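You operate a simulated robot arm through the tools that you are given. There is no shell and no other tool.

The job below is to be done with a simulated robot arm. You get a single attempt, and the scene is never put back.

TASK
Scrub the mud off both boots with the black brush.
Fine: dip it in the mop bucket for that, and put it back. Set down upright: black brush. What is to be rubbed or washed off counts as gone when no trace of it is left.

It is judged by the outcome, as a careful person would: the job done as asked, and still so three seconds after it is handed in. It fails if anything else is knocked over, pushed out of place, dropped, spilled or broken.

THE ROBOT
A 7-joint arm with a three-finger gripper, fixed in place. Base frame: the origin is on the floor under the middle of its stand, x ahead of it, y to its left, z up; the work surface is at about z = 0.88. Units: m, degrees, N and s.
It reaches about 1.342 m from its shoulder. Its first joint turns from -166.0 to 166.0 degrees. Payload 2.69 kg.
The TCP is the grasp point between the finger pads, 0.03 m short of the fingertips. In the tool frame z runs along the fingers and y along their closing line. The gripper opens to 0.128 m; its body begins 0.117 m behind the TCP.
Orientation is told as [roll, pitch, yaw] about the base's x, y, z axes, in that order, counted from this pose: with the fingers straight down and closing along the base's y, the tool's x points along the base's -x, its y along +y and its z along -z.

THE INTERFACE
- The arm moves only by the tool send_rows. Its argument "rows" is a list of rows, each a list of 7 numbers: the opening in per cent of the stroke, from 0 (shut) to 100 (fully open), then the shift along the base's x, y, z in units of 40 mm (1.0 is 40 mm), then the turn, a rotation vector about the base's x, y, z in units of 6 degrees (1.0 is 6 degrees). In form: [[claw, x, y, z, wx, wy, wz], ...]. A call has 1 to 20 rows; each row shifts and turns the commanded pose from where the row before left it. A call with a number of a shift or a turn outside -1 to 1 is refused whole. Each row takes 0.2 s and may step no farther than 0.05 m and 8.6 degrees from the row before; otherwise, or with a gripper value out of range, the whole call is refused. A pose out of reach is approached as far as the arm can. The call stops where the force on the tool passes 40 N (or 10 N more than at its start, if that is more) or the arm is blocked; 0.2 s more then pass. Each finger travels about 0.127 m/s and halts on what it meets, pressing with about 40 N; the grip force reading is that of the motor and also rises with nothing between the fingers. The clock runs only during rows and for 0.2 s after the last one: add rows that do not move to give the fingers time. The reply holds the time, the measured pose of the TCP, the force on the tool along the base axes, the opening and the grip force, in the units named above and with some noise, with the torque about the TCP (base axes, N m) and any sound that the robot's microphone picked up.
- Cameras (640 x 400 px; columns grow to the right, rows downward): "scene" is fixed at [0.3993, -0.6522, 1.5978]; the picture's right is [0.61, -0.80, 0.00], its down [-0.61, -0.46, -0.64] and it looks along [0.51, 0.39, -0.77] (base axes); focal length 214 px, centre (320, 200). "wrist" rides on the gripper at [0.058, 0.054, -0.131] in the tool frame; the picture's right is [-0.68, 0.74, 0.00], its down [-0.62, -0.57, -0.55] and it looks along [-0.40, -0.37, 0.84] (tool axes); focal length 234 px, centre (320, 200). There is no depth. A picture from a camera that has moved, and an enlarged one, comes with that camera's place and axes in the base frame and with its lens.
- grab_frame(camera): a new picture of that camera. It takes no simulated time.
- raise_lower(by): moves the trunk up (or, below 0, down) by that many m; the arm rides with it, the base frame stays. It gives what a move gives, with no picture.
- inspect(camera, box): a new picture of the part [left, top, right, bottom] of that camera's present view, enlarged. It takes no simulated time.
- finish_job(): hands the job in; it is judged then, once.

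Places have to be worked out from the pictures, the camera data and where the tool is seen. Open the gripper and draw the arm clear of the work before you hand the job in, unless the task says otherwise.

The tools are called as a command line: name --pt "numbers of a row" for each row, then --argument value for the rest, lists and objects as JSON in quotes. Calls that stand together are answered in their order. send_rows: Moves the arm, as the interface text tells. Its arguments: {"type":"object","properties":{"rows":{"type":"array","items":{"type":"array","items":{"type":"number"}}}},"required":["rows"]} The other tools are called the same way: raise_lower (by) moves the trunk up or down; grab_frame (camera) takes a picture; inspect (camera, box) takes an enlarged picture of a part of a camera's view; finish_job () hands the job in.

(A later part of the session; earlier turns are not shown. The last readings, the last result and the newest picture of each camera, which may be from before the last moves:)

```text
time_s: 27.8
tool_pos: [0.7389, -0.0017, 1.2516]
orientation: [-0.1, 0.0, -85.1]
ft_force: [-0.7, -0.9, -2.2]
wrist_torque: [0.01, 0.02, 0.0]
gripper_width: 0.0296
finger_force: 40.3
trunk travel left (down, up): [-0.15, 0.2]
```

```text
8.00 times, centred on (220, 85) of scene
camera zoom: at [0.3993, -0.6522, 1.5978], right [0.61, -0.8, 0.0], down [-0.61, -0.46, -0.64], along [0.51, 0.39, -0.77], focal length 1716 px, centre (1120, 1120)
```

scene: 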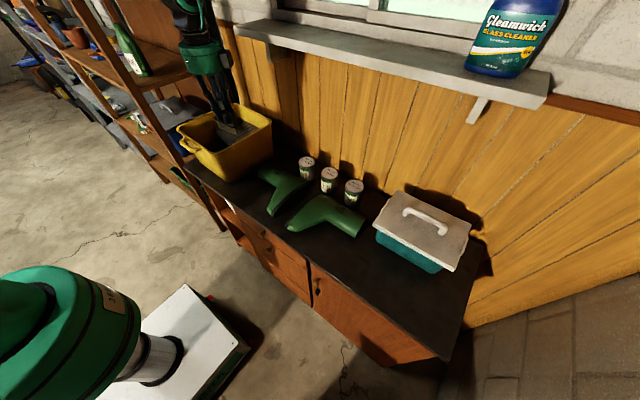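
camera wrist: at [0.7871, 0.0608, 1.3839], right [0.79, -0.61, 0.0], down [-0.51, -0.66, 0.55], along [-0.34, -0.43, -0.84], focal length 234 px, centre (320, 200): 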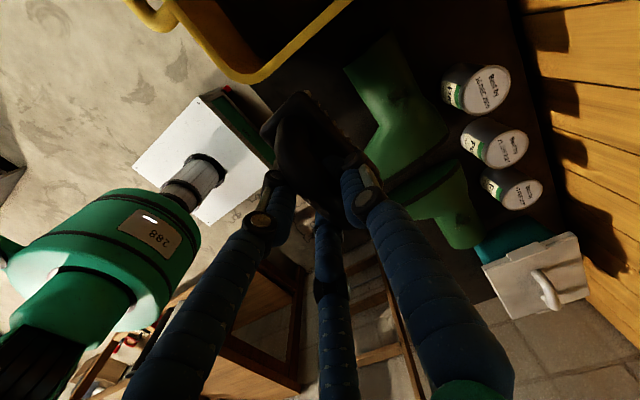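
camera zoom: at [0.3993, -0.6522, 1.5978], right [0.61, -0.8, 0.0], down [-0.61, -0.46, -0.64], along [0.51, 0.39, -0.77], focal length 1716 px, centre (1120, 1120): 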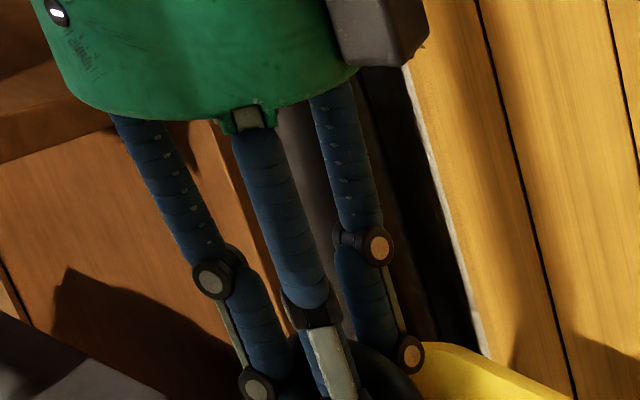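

The left patch triangulates to about (0.849, -0.085, 0.941), roughly 3 × 4.5 cm on top of the shaft. I'll bring the brush over it at z = 1.10, still clear of the bucket and the tins.

send_rows --pt "5 0.55 -0.417 -0.4 0 0 0" --pt "5 0.55 -0.417 -0.8 0 0 0" --pt "5 0.55 -0.417 -0.8 0 0 0" --pt "5 0.55 -0.417 -0.9 0 0 0" --pt "5 0.55 -0.417 -0.9 0 0 0" --pt "5 0 0 0 0 0 0"

grab_frame --camera "wrist"

inspect --camera "scene" --box '[220, 100, 348, 180]'

```text
time_s: 29.2
tool_pos: [0.8479, -0.0808, 1.0998]
orientation: [-0.1, 0.1, -85.1]
ft_force: [0.9, -0.7, -2.5]
wrist_torque: [0.03, 0.06, 0.0]
gripper_width: 0.0294
finger_force: 40.2
trunk travel left (down, up): [-0.15, 0.2]
```

```text
taken
camera wrist: at [0.8962, -0.0191, 1.2311], right [0.79, -0.61, 0.0], down [-0.51, -0.66, 0.55], along [-0.34, -0.43, -0.84], focal length 234 px, centre (320, 200)
```

wrist: 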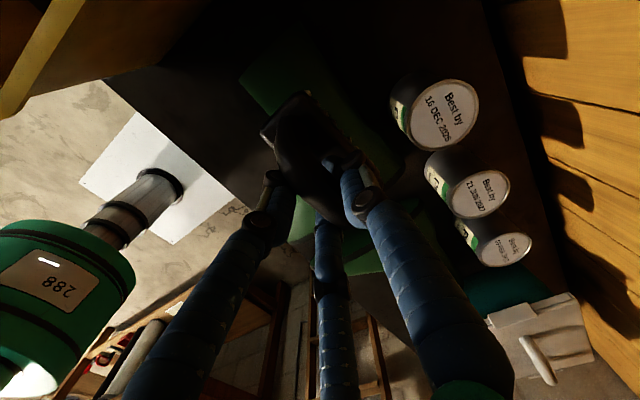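

```text
5.00 times, centred on (284, 140) of scene
camera zoom: at [0.3993, -0.6522, 1.5978], right [0.61, -0.8, 0.0], down [-0.61, -0.46, -0.64], along [0.51, 0.39, -0.77], focal length 1072 px, centre (500, 500)
```

zoom: 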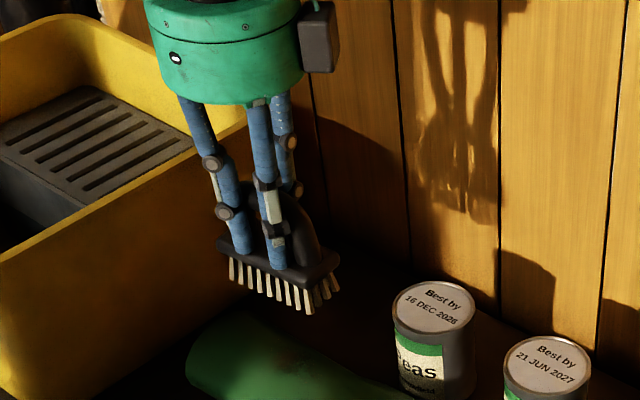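

The tool reads about 1.5 N heavier than before the dip, which fits bristles holding water. I'll lower toward the patch, slowing near the expected contact at TCP z of about 1.02.

send_rows --pt "5 0 -0.1 -0.7 0 0 0" --pt "5 0 0 -0.6 0 0 0" --pt "5 0 0 -0.2 0 0 0" --pt "5 0 0 -0.1 0 0 0" --pt "5 0 0 0 0 0 0"

inspect --camera "scene" --box '[230, 120, 326, 180]'

```text
time_s: 30.4
tool_pos: [0.8472, -0.0871, 1.0351]
orientation: [-0.1, 0.0, -85.1]
ft_force: [0.0, 0.6, -2.1]
wrist_torque: [0.03, 0.01, 0.02]
gripper_width: 0.0297
finger_force: 40.2
trunk travel left (down, up): [-0.15, 0.2]
```

```text
6.67 times, centred on (278, 150) of scene
camera zoom: at [0.3993, -0.6522, 1.5978], right [0.61, -0.8, 0.0], down [-0.61, -0.46, -0.64], along [0.51, 0.39, -0.77], focal length 1430 px, centre (600, 533)
```

zoom: 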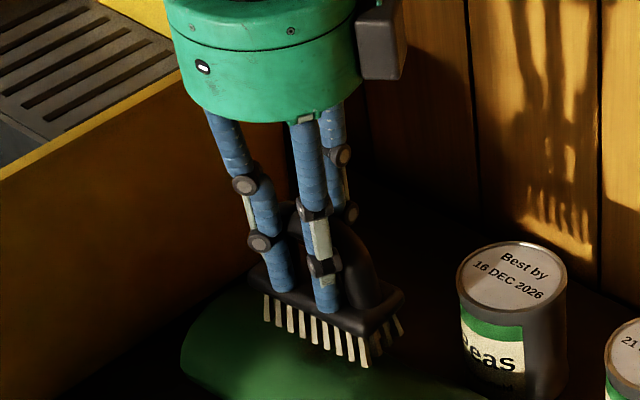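

No contact yet at TCP z = 1.035. I'll go on in 4 mm steps.

send_rows --pt "5 0 0 -0.1 0 0 0" --pt "5 0 0 -0.1 0 0 0" --pt "5 0 0 -0.1 0 0 0" --pt "5 0 0 0 0 0 0"

```text
time_s: 31.4
tool_pos: [0.8482, -0.0877, 1.0245]
orientation: [-0.1, 0.0, -85.1]
ft_force: [0.4, -0.1, -1.1]
wrist_torque: [-0.02, 0.01, 0.03]
gripper_width: 0.0295
finger_force: 40.2
trunk travel left (down, up): [-0.15, 0.2]
```

Still essentially free of contact, so I'll take a few more small steps.

send_rows --pt "5 0 0 -0.1 0 0 0" --pt "5 0 0 -0.05 0 0 0" --pt "5 0 0 0 0 0 0"

inspect --camera "scene" --box '[240, 130, 320, 180]'

```text
time_s: 32.2
tool_pos: [0.8489, -0.0873, 1.019]
orientation: [0.0, 0.2, -85.1]
ft_force: [-2.3, -0.7, 12.3]
wrist_torque: [0.63, 0.35, 0.14]
gripper_width: 0.0298
finger_force: 40.3
trunk travel left (down, up): [-0.15, 0.2]
```

```text
8.00 times, centred on (280, 155) of scene
camera zoom: at [0.3993, -0.6522, 1.5978], right [0.61, -0.8, 0.0], down [-0.61, -0.46, -0.64], along [0.51, 0.39, -0.77], focal length 1716 px, centre (640, 560)
```

zoom: 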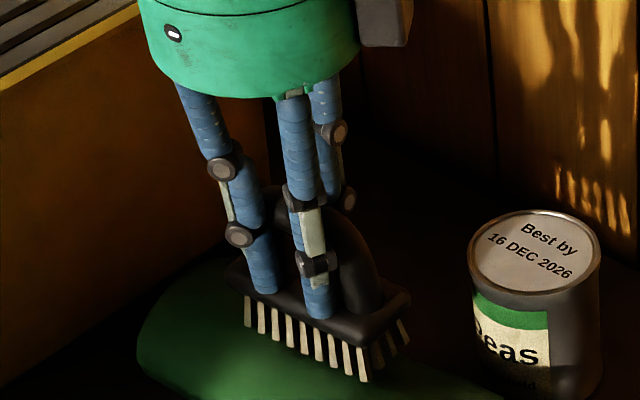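

The brush now touches at about 14 N, and the torque shows the contact is at its +y end, where the shaft rises toward the cuff. I'll ease off, tilt the brush about 3° to lie along the shaft, and press again lightly.

send_rows --pt "5 0 0 0.1 0 0 0" --pt "5 0 -0.1 0 0.5 0 0" --pt "5 0 0 -0.05 0 0 0" --pt "5 0 0 -0.05 0 0 0" --pt "5 0 0 0 0 0 0"

```text
time_s: 33.4
tool_pos: [0.8483, -0.0921, 1.0177]
orientation: [0.2, 3.1, -85.2]
ft_force: [-1.0, -2.1, 3.0]
wrist_torque: [-0.27, 0.13, -0.01]
gripper_width: 0.0297
finger_force: 40.5
trunk travel left (down, up): [-0.15, 0.2]
```

Contact is now well spread at roughly 5 N. I'll scrub back and forth along the shaft with short strokes that follow its slope.

send_rows --pt "5 0 -0.3 -0.04 0 0 0" --pt "5 0 0.4 0.02 0 0 0" --pt "5 0 0.4 0.02 0 0 0" --pt "5 0 -0.4 -0.02 0 0 0" --pt "5 0 -0.4 -0.02 0 0 0" --pt "5 0 0.4 0.02 0 0 0" --pt "5 0 0.4 0.02 0 0 0" --pt "5 0 -0.4 -0.02 0 0 0" --pt "5 0 -0.4 -0.02 0 0 0" --pt "5 0 0.4 0.02 0 0 0" --pt "5 0 0.4 0.02 0 0 0" --pt "5 0 -0.4 -0.02 0 0 0" --pt "5 0 -0.1 0 0 0 0"

inspect --camera "scene" --box '[230, 130, 326, 190]'

```text
time_s: 36.2
tool_pos: [0.8479, -0.0918, 1.0176]
orientation: [0.3, 3.0, -85.1]
ft_force: [1.7, 11.7, 17.3]
wrist_torque: [0.28, 0.04, -0.05]
gripper_width: 0.0296
finger_force: 40.4
trunk travel left (down, up): [-0.15, 0.2]
```

```text
6.67 times, centred on (278, 160) of scene
camera zoom: at [0.3993, -0.6522, 1.5978], right [0.61, -0.8, 0.0], down [-0.61, -0.46, -0.64], along [0.51, 0.39, -0.77], focal length 1430 px, centre (600, 467)
```

zoom: 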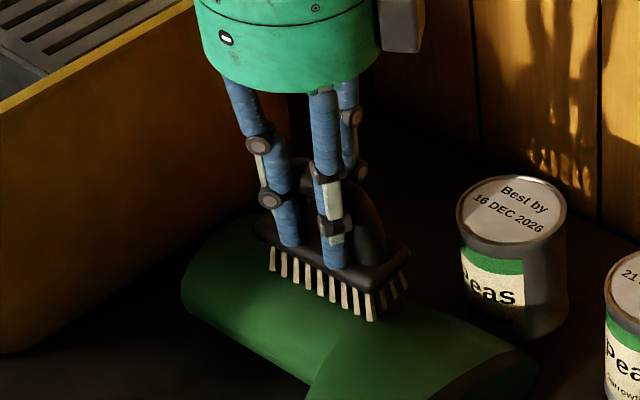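

The push rose to about 19 N with roughly 12 N of friction and the boot seems to have stayed put. I'll lift off and move to the viewing spot to see how much mud came away.

send_rows --pt "5 0 0 0.3 0 0 0" --pt "5 0 0 0.9 0 0 0" --pt "5 -0.4 0.3 0.9 0 0 0" --pt "5 -0.6 0.4 0.6 0 0 0" --pt "5 -0.6 0.4 0.6 0 0 0" --pt "5 -0.6 0.4 0.6 0 0 0" --pt "5 -0.6 0.4 0.6 0 0 0" --pt "5 0 0 0 0 0 0"

inspect --camera "wrist" --box '[320, 20, 496, 130]'

inspect --camera "scene" --box '[240, 150, 320, 200]'

```text
time_s: 38.0
tool_pos: [0.7375, -0.0138, 1.1967]
orientation: [0.2, 3.0, -85.1]
ft_force: [-0.8, 1.0, 0.4]
wrist_torque: [-0.02, -0.03, -0.01]
gripper_width: 0.0296
finger_force: 39.7
trunk travel left (down, up): [-0.15, 0.2]
```

```text
3.64 times, centred on (408, 75) of wrist
camera zoom: at [0.7856, 0.0415, 1.3319], right [0.79, -0.61, -0.03], down [-0.51, -0.69, 0.51], along [-0.34, -0.39, -0.86], focal length 852 px, centre (0, 654)
```

zoom: 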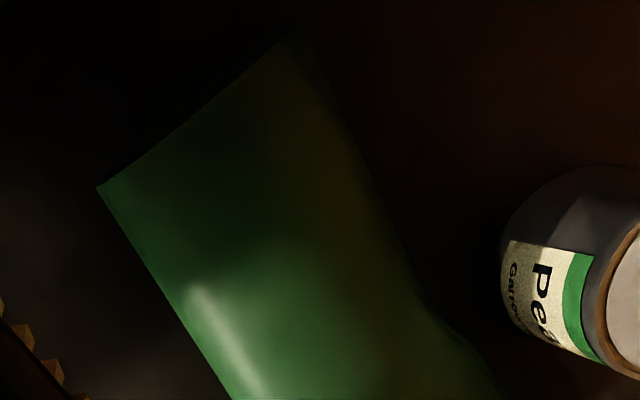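

```text
8.00 times, centred on (280, 175) of scene
camera zoom: at [0.3993, -0.6522, 1.5978], right [0.61, -0.8, 0.0], down [-0.61, -0.46, -0.64], along [0.51, 0.39, -0.77], focal length 1716 px, centre (640, 400)
```

zoom: 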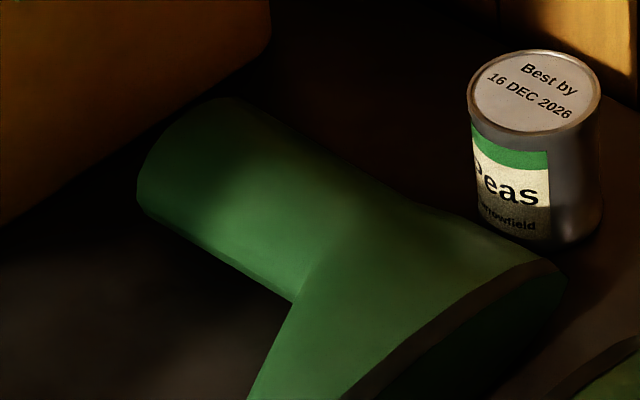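

The patch on the left boot looks gone and the boot is exactly where it was. I'll enlarge the spot further to check for faint traces.

inspect --camera "wrist" --box '[376, 80, 440, 120]'

inspect --camera "scene" --box '[260, 160, 300, 185]'

grab_frame --camera "wrist"

```text
10.00 times, centred on (408, 100) of wrist
camera zoom: at [0.7856, 0.0415, 1.3319], right [0.79, -0.61, -0.03], down [-0.51, -0.69, 0.51], along [-0.34, -0.39, -0.86], focal length 2342 px, centre (-560, 1200)
```

zoom: 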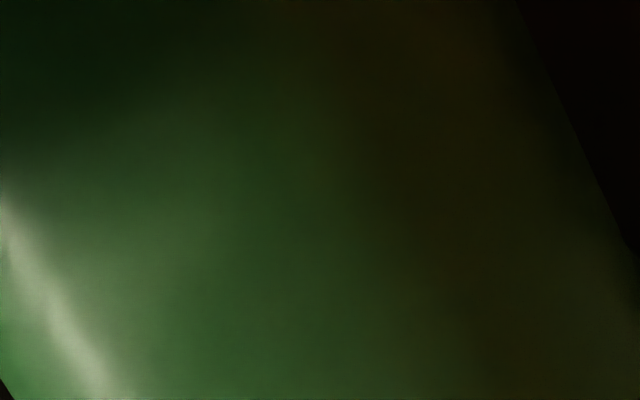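

```text
16.00 times, centred on (280, 172) of scene
camera zoom: at [0.3993, -0.6522, 1.5978], right [0.61, -0.8, 0.0], down [-0.61, -0.46, -0.64], along [0.51, 0.39, -0.77], focal length 3432 px, centre (960, 640)
```

zoom: 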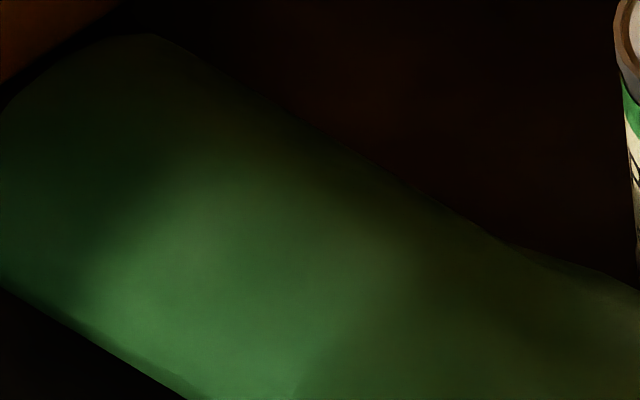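

```text
taken
camera wrist: at [0.7856, 0.0415, 1.3319], right [0.79, -0.61, -0.03], down [-0.51, -0.69, 0.51], along [-0.34, -0.39, -0.86], focal length 234 px, centre (320, 200)
```

wrist: 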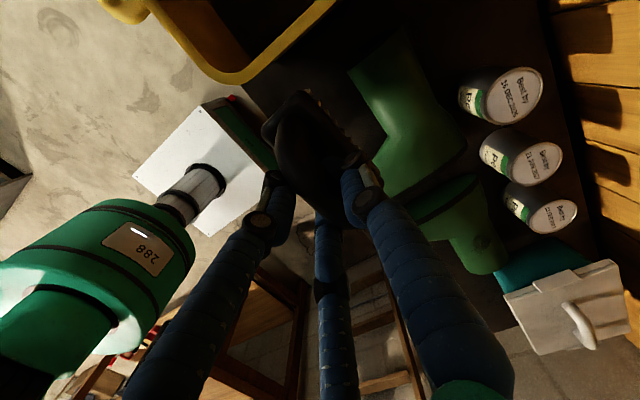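

The left boot shows clean green with no trace. Now I'll carry the brush, at a height well clear of the tins, over the right boot's patch, tilting it to about -3° because that shaft rises toward -y.

send_rows --pt "5 0.24 -0.9 0 -0.1 0 0" --pt "5 0.24 -0.9 0 -0.1 0 0" --pt "5 0.24 -0.9 0 -0.1 0 0" --pt "5 0.24 -0.9 0 -0.1 0 0" --pt "5 0.24 -0.9 0 -0.1 0 0" --pt "5 0.24 -0.9 0 -0.1 0 0" --pt "5 0.24 -0.9 -0.3 -0.1 0 0" --pt "5 0.24 -0.9 -0.4 -0.1 0 0" --pt "5 0.24 -0.9 -0.5 -0.1 0 0" --pt "5 0.24 -0.9 -0.5 -0.1 0 0" --pt "5 0.24 -0.9 -0.6 0 0 0" --pt "5 0 0 0 0 0 0"

grab_frame --camera "wrist"

inspect --camera "scene" --box '[250, 140, 410, 240]'

```text
time_s: 40.6
tool_pos: [0.8427, -0.4146, 1.1048]
orientation: [-0.4, -2.8, -85.1]
ft_force: [0.4, -0.9, -1.4]
wrist_torque: [0.07, 0.04, 0.03]
gripper_width: 0.0298
finger_force: 40.1
trunk travel left (down, up): [-0.15, 0.2]
```

```text
taken
camera wrist: at [0.8927, -0.3457, 1.2329], right [0.79, -0.61, 0.03], down [-0.51, -0.63, 0.58], along [-0.34, -0.48, -0.81], focal length 234 px, centre (320, 200)
```

wrist: 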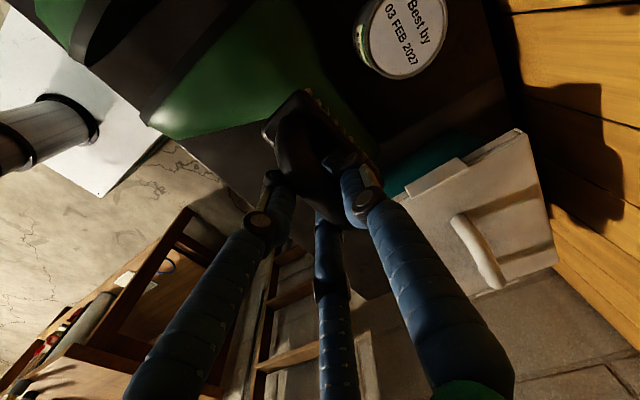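

```text
4.00 times, centred on (330, 190) of scene
camera zoom: at [0.3993, -0.6522, 1.5978], right [0.61, -0.8, 0.0], down [-0.61, -0.46, -0.64], along [0.51, 0.39, -0.77], focal length 858 px, centre (280, 240)
```

zoom: 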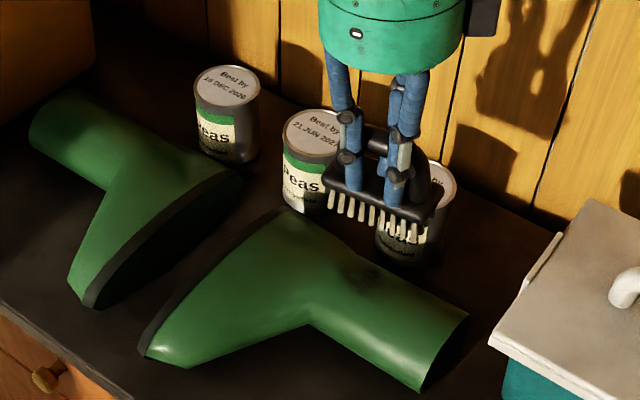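

The left boot, now lit, looks clean, and the right patch lies right below the brush. I'll lower to just above contact.

send_rows --pt "5 0.07 0.05 -0.7 0 0 0" --pt "5 0 0 -0.7 0 0 0" --pt "5 0 0 -0.3 0 0 0" --pt "5 0 0 -0.2 0 0 0" --pt "5 0 0 0 0 0 0"

inspect --camera "scene" --box '[230, 150, 310, 200]'

inspect --camera "scene" --box '[290, 160, 386, 220]'

```text
time_s: 41.8
tool_pos: [0.8454, -0.4105, 1.0294]
orientation: [-0.3, -2.8, -85.1]
ft_force: [-0.9, -0.2, -1.7]
wrist_torque: [0.02, 0.0, 0.0]
gripper_width: 0.0298
finger_force: 39.9
trunk travel left (down, up): [-0.15, 0.2]
```

```text
8.00 times, centred on (270, 175) of scene
camera zoom: at [0.3993, -0.6522, 1.5978], right [0.61, -0.8, 0.0], down [-0.61, -0.46, -0.64], along [0.51, 0.39, -0.77], focal length 1716 px, centre (720, 400)
```

zoom: 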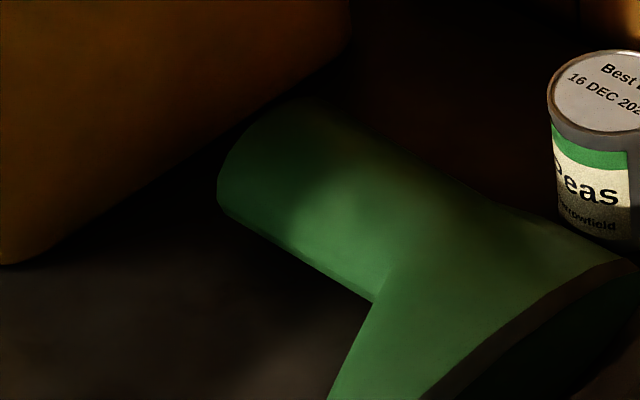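

```text
6.67 times, centred on (338, 190) of scene
camera zoom: at [0.3993, -0.6522, 1.5978], right [0.61, -0.8, 0.0], down [-0.61, -0.46, -0.64], along [0.51, 0.39, -0.77], focal length 1430 px, centre (200, 267)
```

zoom: 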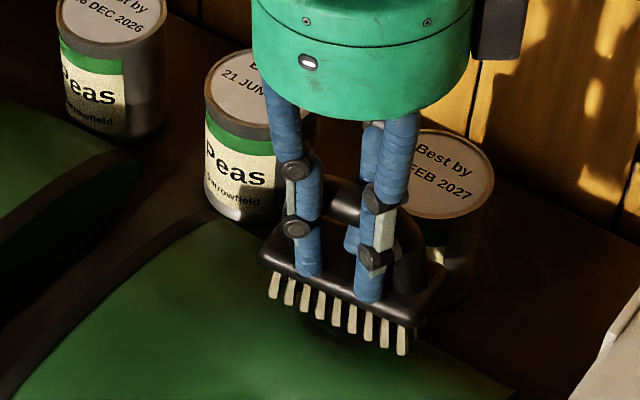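

Contact is still a few millimetres away. I'll continue down in small steps.

send_rows --pt "5 0 0 -0.1 0 0 0" --pt "5 0 0 -0.1 0 0 0" --pt "5 0 0 -0.05 0 0 0" --pt "5 0 0 0 0 0 0"

```text
time_s: 42.8
tool_pos: [0.8451, -0.411, 1.0193]
orientation: [-0.3, -2.9, -85.1]
ft_force: [0.4, 0.3, -0.8]
wrist_torque: [0.0, 0.01, 0.02]
gripper_width: 0.0297
finger_force: 39.6
trunk travel left (down, up): [-0.15, 0.2]
```

No contact yet at 1.0193. I'll go 2 to 4 mm lower.

send_rows --pt "5 0 0 -0.04 0 0 0" --pt "5 0 0 -0.03 0 0 0" --pt "5 0 0 0 0 0 0"

```text
time_s: 43.6
tool_pos: [0.8459, -0.41, 1.0192]
orientation: [-0.2, -3.0, -85.1]
ft_force: [-1.2, 0.1, 15.1]
wrist_torque: [0.66, 0.35, 0.05]
gripper_width: 0.0299
finger_force: 39.9
trunk travel left (down, up): [-0.15, 0.2]
```

Contact at about 16 N sits at the brush's +y end, so -3° is too much tilt here. I'll ease off, take back about 2.4°, and press again lightly.

send_rows --pt "5 0 0 0.1 0 0 0" --pt "5 0 -0.07 0 0.4 0 0" --pt "5 0 0 -0.05 0 0 0" --pt "5 0 0 -0.05 0 0 0" --pt "5 0 0 0 0 0 0"

```text
time_s: 44.8
tool_pos: [0.8445, -0.4137, 1.0194]
orientation: [0.0, -0.6, -85.1]
ft_force: [0.0, 4.2, 17.2]
wrist_torque: [-0.65, 0.14, -0.04]
gripper_width: 0.0295
finger_force: 40.2
trunk travel left (down, up): [-0.15, 0.2]
```

Now the contact is at the -y end, so the right tilt is about -1.8°. I'll set that with a slightly lighter press.

send_rows --pt "5 0 0 0.07 0 0 0" --pt "5 0 0.03 0 -0.2 0 0" --pt "5 0 0 -0.04 0 0 0" --pt "5 0 0 -0.04 0 0 0" --pt "5 0 0 0 0 0 0"

```text
time_s: 46.0
tool_pos: [0.8435, -0.4108, 1.0179]
orientation: [-0.2, -1.7, -85.1]
ft_force: [2.2, -1.6, 10.9]
wrist_torque: [-0.13, -0.03, 0.05]
gripper_width: 0.0298
finger_force: 39.2
trunk travel left (down, up): [-0.15, 0.2]
```

Contact is even at about 12 N. I'll scrub with the same short strokes along the shaft.

send_rows --pt "5 0 0.3 -0.01 0 0 0" --pt "5 0 -0.4 0.012 0 0 0" --pt "5 0 -0.4 0.012 0 0 0" --pt "5 0 0.4 -0.012 0 0 0" --pt "5 0 0.4 -0.012 0 0 0" --pt "5 0 -0.4 0.012 0 0 0" --pt "5 0 -0.4 0.012 0 0 0" --pt "5 0 0.4 -0.012 0 0 0" --pt "5 0 0.4 -0.012 0 0 0" --pt "5 0 -0.4 0.012 0 0 0" --pt "5 0 -0.4 0.012 0 0 0" --pt "5 0 0.4 -0.012 0 0 0" --pt "5 0 0.1 0 0 0 0"

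inspect --camera "scene" --box '[270, 140, 398, 220]'

```text
time_s: 48.8
tool_pos: [0.8444, -0.4112, 1.0184]
orientation: [-0.2, -1.9, -85.0]
ft_force: [0.4, -11.2, 14.5]
wrist_torque: [-1.02, 0.09, 0.1]
gripper_width: 0.03
finger_force: 40.1
trunk travel left (down, up): [-0.15, 0.2]
```

```text
5.00 times, centred on (334, 180) of scene
camera zoom: at [0.3993, -0.6522, 1.5978], right [0.61, -0.8, 0.0], down [-0.61, -0.46, -0.64], along [0.51, 0.39, -0.77], focal length 1072 px, centre (250, 300)
```

zoom: 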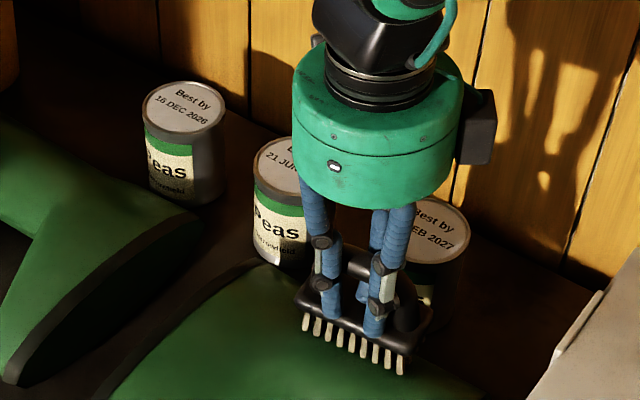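

The strokes are done and the boot stayed where it was. I'll lift off and move to the viewing spot that showed this patch well earlier.

send_rows --pt "5 0 0 0.3 0 0 0" --pt "5 0 0 0.9 0 0 0" --pt "5 -0.4 0.3 0.9 0.1 0 0" --pt "5 -0.6 0.4 0.8 0.1 0 0" --pt "5 -0.6 0.4 0.8 0.1 0 0" --pt "5 -0.6 0.4 0.8 0 0 0" --pt "5 -0.6 0.4 0.8 0 0 0" --pt "5 0 0 0 0 0 0"

grab_frame --camera "wrist"

inspect --camera "scene" --box '[280, 160, 376, 220]'

inspect --camera "wrist" --box '[320, 20, 496, 130]'

```text
time_s: 50.6
tool_pos: [0.7314, -0.3332, 1.2278]
orientation: [0.0, 0.1, -85.0]
ft_force: [-0.2, 0.2, -1.5]
wrist_torque: [-0.03, -0.03, -0.01]
gripper_width: 0.0303
finger_force: 39.9
trunk travel left (down, up): [-0.15, 0.2]
```

```text
taken
camera wrist: at [0.7791, -0.2716, 1.3599], right [0.79, -0.61, 0.0], down [-0.51, -0.66, 0.55], along [-0.34, -0.43, -0.84], focal length 234 px, centre (320, 200)
```

wrist: 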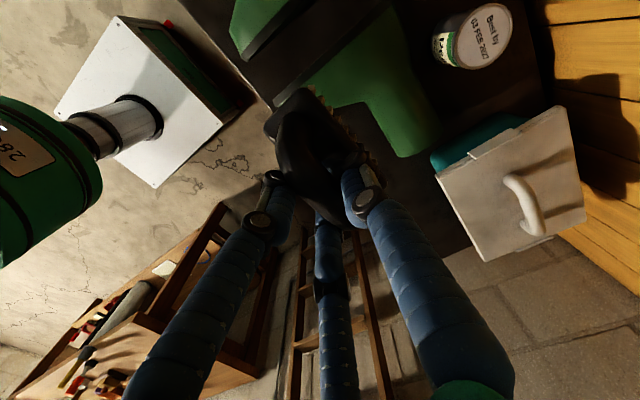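

```text
6.67 times, centred on (328, 190) of scene
camera zoom: at [0.3993, -0.6522, 1.5978], right [0.61, -0.8, 0.0], down [-0.61, -0.46, -0.64], along [0.51, 0.39, -0.77], focal length 1430 px, centre (267, 267)
```

zoom: 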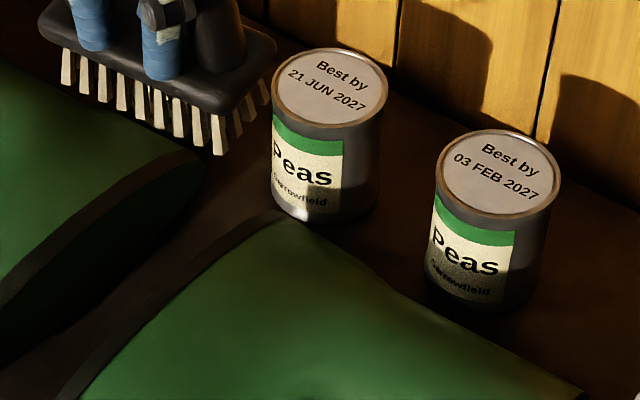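

```text
3.64 times, centred on (408, 75) of wrist
camera zoom: at [0.7791, -0.2716, 1.3599], right [0.79, -0.61, 0.0], down [-0.51, -0.66, 0.55], along [-0.34, -0.43, -0.84], focal length 852 px, centre (0, 654)
```

zoom: 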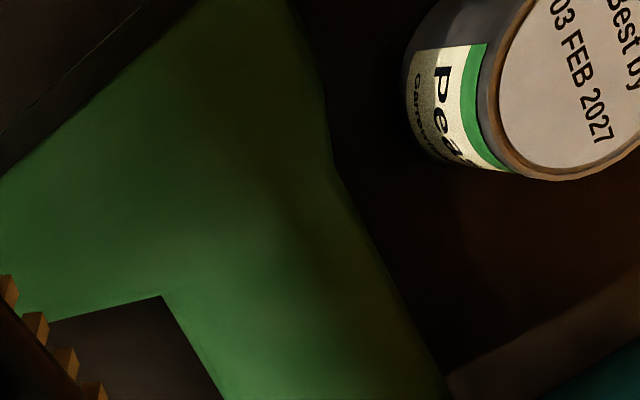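

The patch on the right boot looks gone too. I'll enlarge the exact spots on both boots to check for any residue.

inspect --camera "scene" --box '[316, 190, 372, 225]'

inspect --camera "wrist" --box '[370, 60, 434, 100]'

inspect --camera "scene" --box '[250, 160, 306, 195]'

```text
11.43 times, centred on (344, 208) of scene
camera zoom: at [0.3993, -0.6522, 1.5978], right [0.61, -0.8, 0.0], down [-0.61, -0.46, -0.64], along [0.51, 0.39, -0.77], focal length 2451 px, centre (46, 114)
```

zoom: 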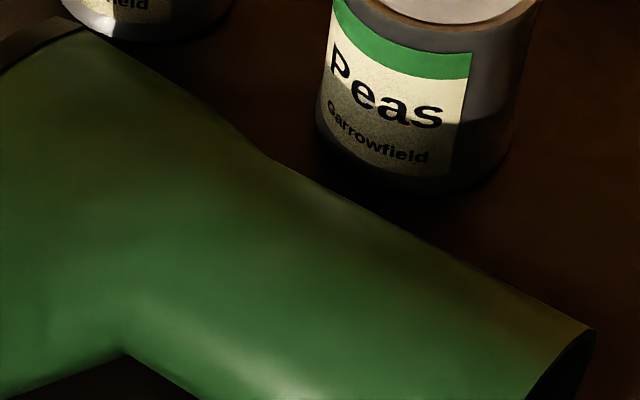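

```text
10.00 times, centred on (402, 80) of wrist
camera zoom: at [0.7791, -0.2716, 1.3599], right [0.79, -0.61, 0.0], down [-0.51, -0.66, 0.55], along [-0.34, -0.43, -0.84], focal length 2342 px, centre (-500, 1400)
```

zoom: 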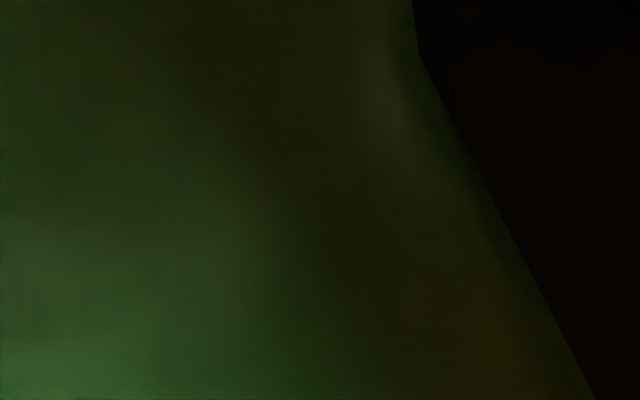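

```text
11.43 times, centred on (278, 178) of scene
camera zoom: at [0.3993, -0.6522, 1.5978], right [0.61, -0.8, 0.0], down [-0.61, -0.46, -0.64], along [0.51, 0.39, -0.77], focal length 2451 px, centre (800, 457)
```

zoom: 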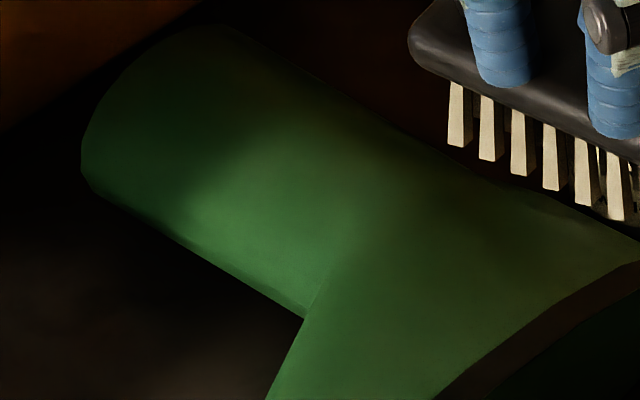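

Both spots show smooth green with no residue, and the boots and tins haven't moved. Next I'll carry the brush back over its original place at (0.725, -0.700), then lower it.

send_rows --pt "5 -0.016 -0.917 0 0 0 0" --pt "5 -0.016 -0.917 0 0 0 0" --pt "5 -0.016 -0.917 0 0 0 0" --pt "5 -0.016 -0.917 0 0 0 0" --pt "5 -0.016 -0.917 0 0 0 0" --pt "5 -0.016 -0.917 0 0 0 0" --pt "5 -0.016 -0.917 0 0 0 0" --pt "5 -0.016 -0.917 0 0 0 0" --pt "5 -0.016 -0.917 0 0 0 0" --pt "5 -0.016 -0.917 0 0 0 0" --pt "5 0 0 -0.8 0 0 0" --pt "5 0 0 -0.8 0 0 0" --pt "5 0 0 -0.8 0 0 0" --pt "5 0 0 -0.8 0 0 0" --pt "5 0 0 0 0 0 0"

grab_frame --camera "wrist"

grab_frame --camera "scene"

```text
time_s: 53.8
tool_pos: [0.7274, -0.702, 1.1004]
orientation: [-0.1, 0.1, -85.1]
ft_force: [0.8, -0.7, -1.9]
wrist_torque: [-0.01, 0.04, 0.0]
gripper_width: 0.0309
finger_force: 40.5
trunk travel left (down, up): [-0.15, 0.2]
```

```text
taken
camera wrist: at [0.7753, -0.6392, 1.2323], right [0.79, -0.61, 0.0], down [-0.51, -0.66, 0.55], along [-0.34, -0.43, -0.84], focal length 234 px, centre (320, 200)
```

wrist: 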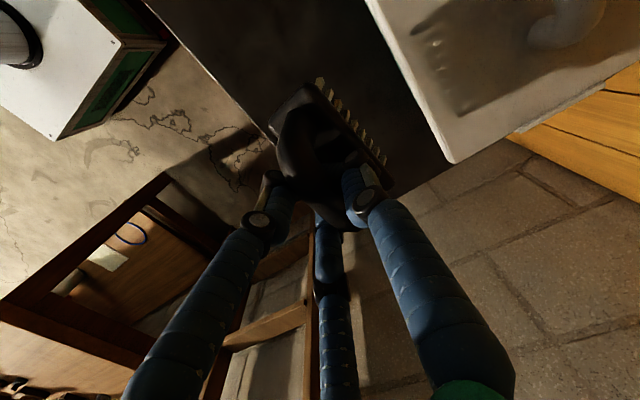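

```text
taken
```

scene: 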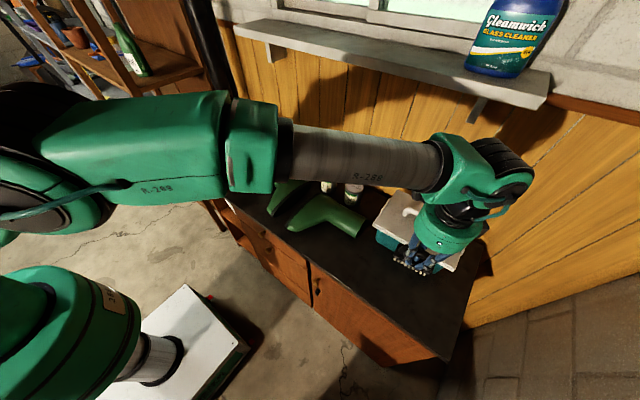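

The grip width crept up by about 1 mm and more bristles show on the +x side than before, so the brush may have rolled slightly in the grip. I'll look closer before setting it down.

inspect --camera "wrist" --box '[240, 60, 400, 160]'

inspect --camera "scene" --box '[370, 220, 466, 280]'

```text
4.00 times, centred on (320, 110) of wrist
camera zoom: at [0.7753, -0.6392, 1.2323], right [0.79, -0.61, 0.0], down [-0.51, -0.66, 0.55], along [-0.34, -0.43, -0.84], focal length 937 px, centre (320, 560)
```

zoom: 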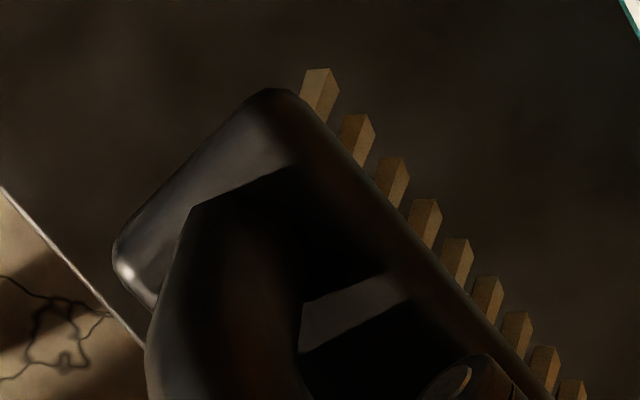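

```text
6.67 times, centred on (418, 250) of scene
camera zoom: at [0.3993, -0.6522, 1.5978], right [0.61, -0.8, 0.0], down [-0.61, -0.46, -0.64], along [0.51, 0.39, -0.77], focal length 1430 px, centre (-333, -133)
```

zoom: 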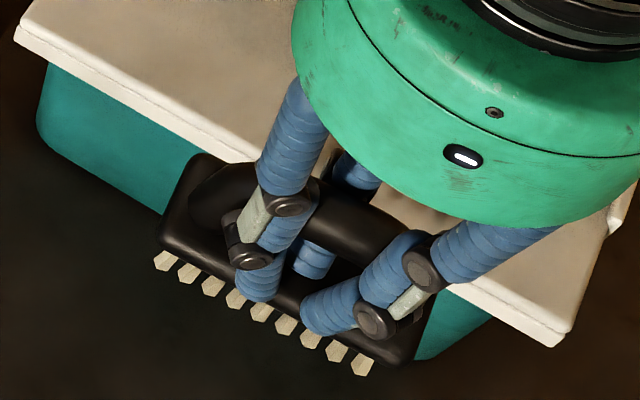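

The brush has rolled about 12° in the grip, with its bristles swinging toward +x, probably while I pressed on the second boot. I'll counter-roll the hand about the brush's long axis while still in the air and check that the brush looks level again.

send_rows --pt "5 0 0 0 -0.05 0.6 0" --pt "5 0 0 0 -0.05 0.6 0" --pt "5 0 0 0 -0.05 0.6 0" --pt "5 0 0 0 0 0 0"

inspect --camera "scene" --box '[370, 220, 466, 280]'

inspect --camera "wrist" --box '[240, 60, 400, 160]'

```text
time_s: 54.8
tool_pos: [0.7273, -0.7025, 1.1004]
orientation: [-11.0, 0.0, -85.0]
ft_force: [-0.3, -0.8, -1.8]
wrist_torque: [0.01, 0.03, 0.0]
gripper_width: 0.0311
finger_force: 39.9
trunk travel left (down, up): [-0.15, 0.2]
```

```text
6.67 times, centred on (418, 250) of scene
camera zoom: at [0.3993, -0.6522, 1.5978], right [0.61, -0.8, 0.0], down [-0.61, -0.46, -0.64], along [0.51, 0.39, -0.77], focal length 1430 px, centre (-333, -133)
```

zoom: 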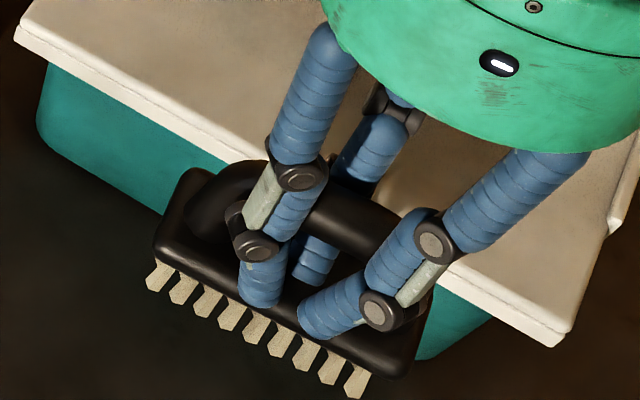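

```text
4.00 times, centred on (320, 110) of wrist
camera zoom: at [0.7994, -0.6373, 1.2195], right [0.78, -0.61, -0.14], down [-0.4, -0.65, 0.64], along [-0.49, -0.45, -0.75], focal length 937 px, centre (320, 560)
```

zoom: 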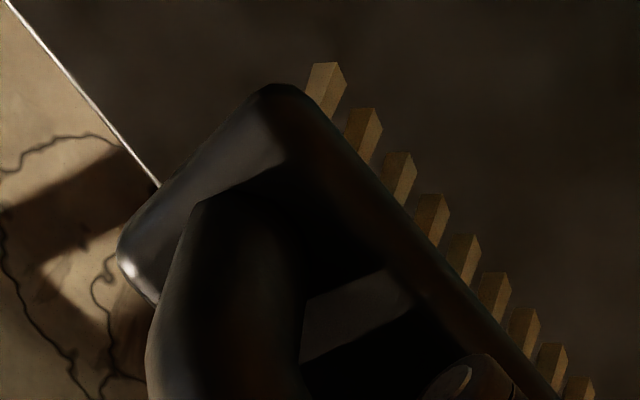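

The counter-roll makes the brush look level in the scene view, though it keeps creeping a little in the grip. I'll lower it promptly and feel for the bench.

send_rows --pt "5 -0.05 0.04 -0.8 0 0.1 0" --pt "5 0 0 -0.8 0 0 0" --pt "5 0 0 -0.8 0 0 0" --pt "5 0 0 -0.6 0 0 0" --pt "5 0 0 -0.2 0 0 0" --pt "5 0 0 0 0 0 0"

inspect --camera "scene" --box '[360, 220, 456, 280]'

inspect --camera "wrist" --box '[240, 60, 400, 160]'

```text
time_s: 56.2
tool_pos: [0.7249, -0.7007, 0.971]
orientation: [-11.5, 0.1, -85.1]
ft_force: [0.3, -0.6, -1.9]
wrist_torque: [-0.01, -0.01, 0.01]
gripper_width: 0.0314
finger_force: 39.5
trunk travel left (down, up): [-0.15, 0.2]
```

```text
6.67 times, centred on (408, 250) of scene
camera zoom: at [0.3993, -0.6522, 1.5978], right [0.61, -0.8, 0.0], down [-0.61, -0.46, -0.64], along [0.51, 0.39, -0.77], focal length 1430 px, centre (-267, -133)
```

zoom: 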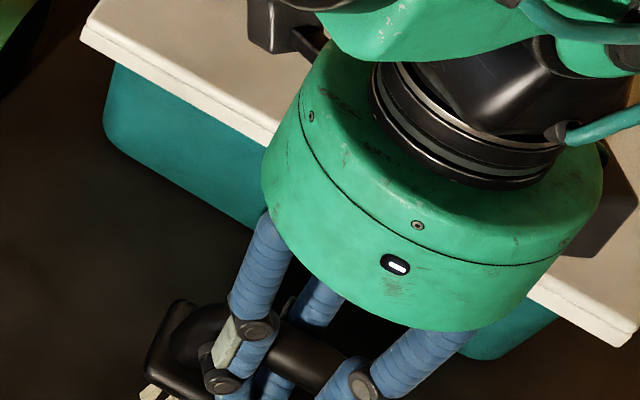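

```text
4.00 times, centred on (320, 110) of wrist
camera zoom: at [0.7981, -0.6362, 1.0899], right [0.78, -0.61, -0.15], down [-0.39, -0.65, 0.65], along [-0.49, -0.45, -0.75], focal length 937 px, centre (320, 560)
```

zoom: 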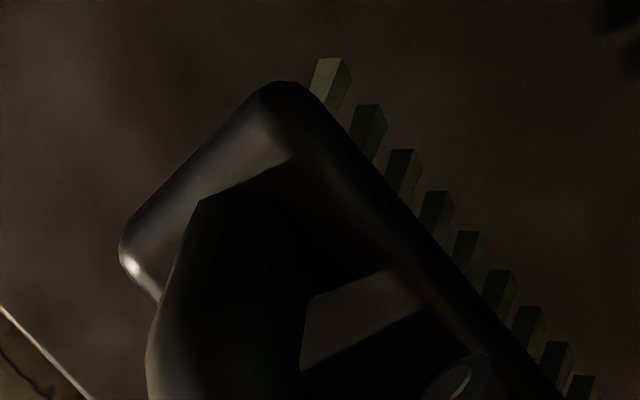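

Nearly there, with the brush within a few degrees of level. I'll add 2° more of counter-roll and go down in small steps to contact.

send_rows --pt "5 0 0 -0.1 -0.03 0.35 0" --pt "5 0 0 -0.1 0 0 0" --pt "5 0 0 -0.1 0 0 0" --pt "5 0 0 0 0 0 0"

```text
time_s: 57.2
tool_pos: [0.726, -0.7006, 0.9608]
orientation: [-13.7, 0.3, -85.1]
ft_force: [0.1, 0.2, -1.4]
wrist_torque: [0.03, 0.03, 0.0]
gripper_width: 0.0311
finger_force: 39.8
trunk travel left (down, up): [-0.15, 0.2]
```

No contact yet at 0.9608, a few millimetres above where I grasped it. Continuing in 2 mm steps.

send_rows --pt "5 0 0 -0.06 0 0 0" --pt "5 0 0 -0.05 0 0 0" --pt "5 0 0 -0.04 0 0 0" --pt "5 0 0 0 0 0 0"

```text
time_s: 58.2
tool_pos: [0.7257, -0.7006, 0.9534]
orientation: [-13.7, 0.3, -85.0]
ft_force: [-0.8, 1.1, -1.4]
wrist_torque: [0.03, 0.0, 0.02]
gripper_width: 0.0313
finger_force: 40.2
trunk travel left (down, up): [-0.15, 0.2]
```

Still free, so the handle must have been pushed a little up into the fingers while scrubbing. I'll continue down in small steps.

send_rows --pt "5 0 0 -0.05 0 0 0" --pt "5 0 0 -0.05 0 0 0" --pt "5 0 0 0 0 0 0"

inspect --camera "scene" --box '[360, 240, 456, 300]'

```text
time_s: 59.0
tool_pos: [0.7251, -0.7017, 0.9507]
orientation: [-13.6, 0.2, -85.1]
ft_force: [0.8, 0.3, -1.1]
wrist_torque: [0.01, 0.01, 0.0]
gripper_width: 0.0314
finger_force: 39.6
trunk travel left (down, up): [-0.15, 0.2]
```

```text
6.67 times, centred on (408, 270) of scene
camera zoom: at [0.3993, -0.6522, 1.5978], right [0.61, -0.8, 0.0], down [-0.61, -0.46, -0.64], along [0.51, 0.39, -0.77], focal length 1430 px, centre (-267, -267)
```

zoom: 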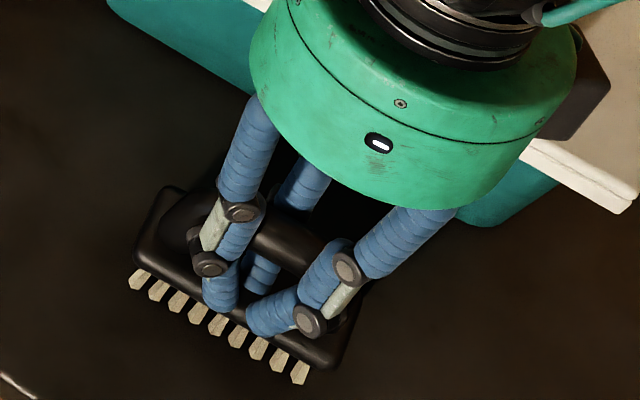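

The brush looks level and just above the bench. I'll take more small steps until it touches.

send_rows --pt "5 0 0 -0.05 0 0 0" --pt "5 0 0 -0.05 0 0 0" --pt "5 0 0 0 0 0 0"

```text
time_s: 59.8
tool_pos: [0.7251, -0.7009, 0.9475]
orientation: [-13.6, 0.1, -85.1]
ft_force: [-0.7, 0.9, 4.4]
wrist_torque: [-0.24, -0.09, 0.01]
gripper_width: 0.0311
finger_force: 40.2
trunk travel left (down, up): [-0.15, 0.2]
```

The brush touches the bench with about 6 N, upright. I'll release gradually while rising slightly, so the tilted thumb doesn't push on the brush block.

send_rows --pt "5 0 0 0.01 -0.1 -0.15 0" --pt "24 0 0 0 0 0 0" --pt "28 0 0 0.03 0 0 0" --pt "32 0 0 0.06 0 0 0" --pt "38 0 0 0.08 0 0 0" --pt "44 0 0 0.08 0 0 0" --pt "48 0 0 0 0 0 0"

inspect --camera "scene" --box '[360, 240, 456, 300]'

inspect --camera "wrist" --box '[200, 40, 440, 190]'

```text
time_s: 61.4
tool_pos: [0.7258, -0.7, 0.9566]
orientation: [-12.8, -0.5, -85.0]
ft_force: [-0.3, -0.8, 1.8]
wrist_torque: [0.0, -0.05, -0.03]
gripper_width: 0.0627
finger_force: 0.1
trunk travel left (down, up): [-0.15, 0.2]
```

```text
6.67 times, centred on (408, 270) of scene
camera zoom: at [0.3993, -0.6522, 1.5978], right [0.61, -0.8, 0.0], down [-0.61, -0.46, -0.64], along [0.51, 0.39, -0.77], focal length 1430 px, centre (-267, -267)
```

zoom: 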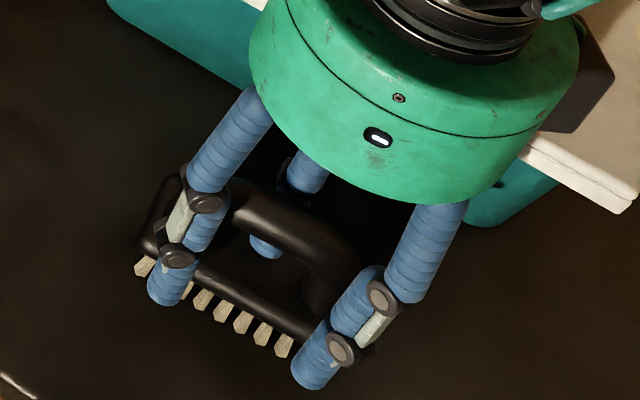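

```text
2.67 times, centred on (320, 115) of wrist
camera zoom: at [0.8009, -0.6345, 1.0726], right [0.77, -0.61, -0.16], down [-0.38, -0.64, 0.67], along [-0.51, -0.46, -0.73], focal length 624 px, centre (320, 427)
```

zoom: 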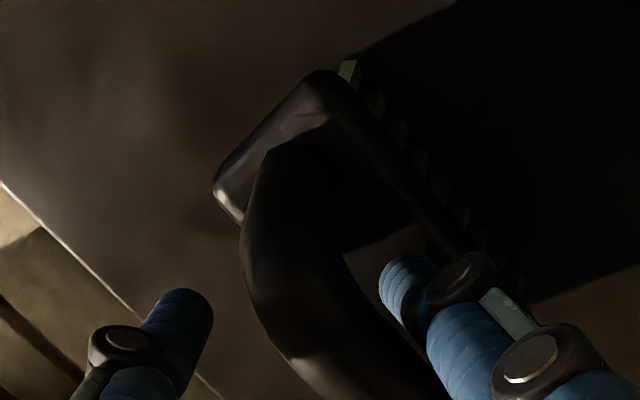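

The brush stands upright on its bristles and the fingers are clear of the handle. I'll withdraw along the finger axis, then straight up, levelling the hand once clear.

send_rows --pt "48 0.05 0 0.2 0 0 0" --pt "48 0.06 0 0.25 0 0 0" --pt "48 0.08 0 0.4 0 0 0" --pt "48 0.1 0 0.6 0 0 0" --pt "48 0 0 0.9 0 0 0" --pt "48 0 0 0.9 0.05 -0.7 0" --pt "48 0 0 0.9 0.05 -0.7 0" --pt "60 0 0 0.9 0.05 -0.7 0" --pt "80 0 0 0.9 0 0 0" --pt "100 0 0 0.9 0 0 0" --pt "100 0 0 0 0 0 0"

grab_frame --camera "wrist"

grab_frame --camera "scene"

inspect --camera "scene" --box '[360, 250, 440, 300]'

```text
time_s: 63.8
tool_pos: [0.7358, -0.6994, 1.2298]
orientation: [-0.1, -0.6, -85.1]
ft_force: [0.0, 0.5, -0.8]
wrist_torque: [-0.01, 0.0, 0.02]
gripper_width: 0.1279
finger_force: 0.1
trunk travel left (down, up): [-0.15, 0.2]
```

```text
taken
camera wrist: at [0.7845, -0.6356, 1.3616], right [0.79, -0.61, 0.01], down [-0.51, -0.65, 0.56], along [-0.34, -0.44, -0.83], focal length 234 px, centre (320, 200)
```

wrist: 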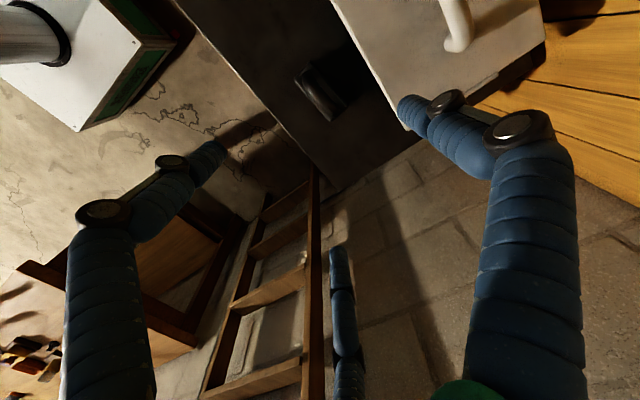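

```text
taken
```

scene: 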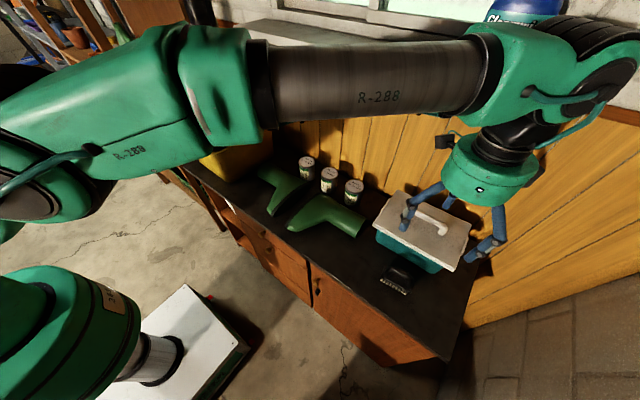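

```text
8.00 times, centred on (400, 275) of scene
camera zoom: at [0.3993, -0.6522, 1.5978], right [0.61, -0.8, 0.0], down [-0.61, -0.46, -0.64], along [0.51, 0.39, -0.77], focal length 1716 px, centre (-320, -400)
```

zoom: 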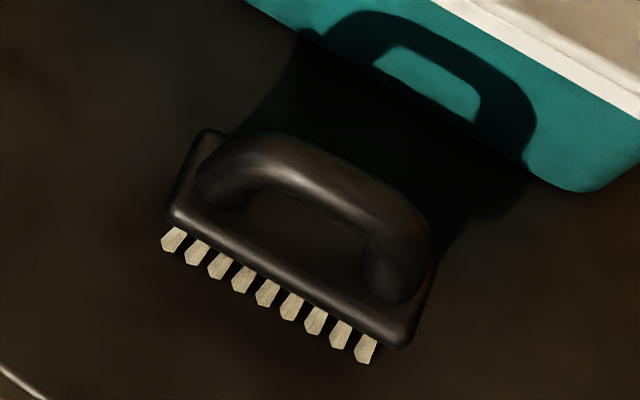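

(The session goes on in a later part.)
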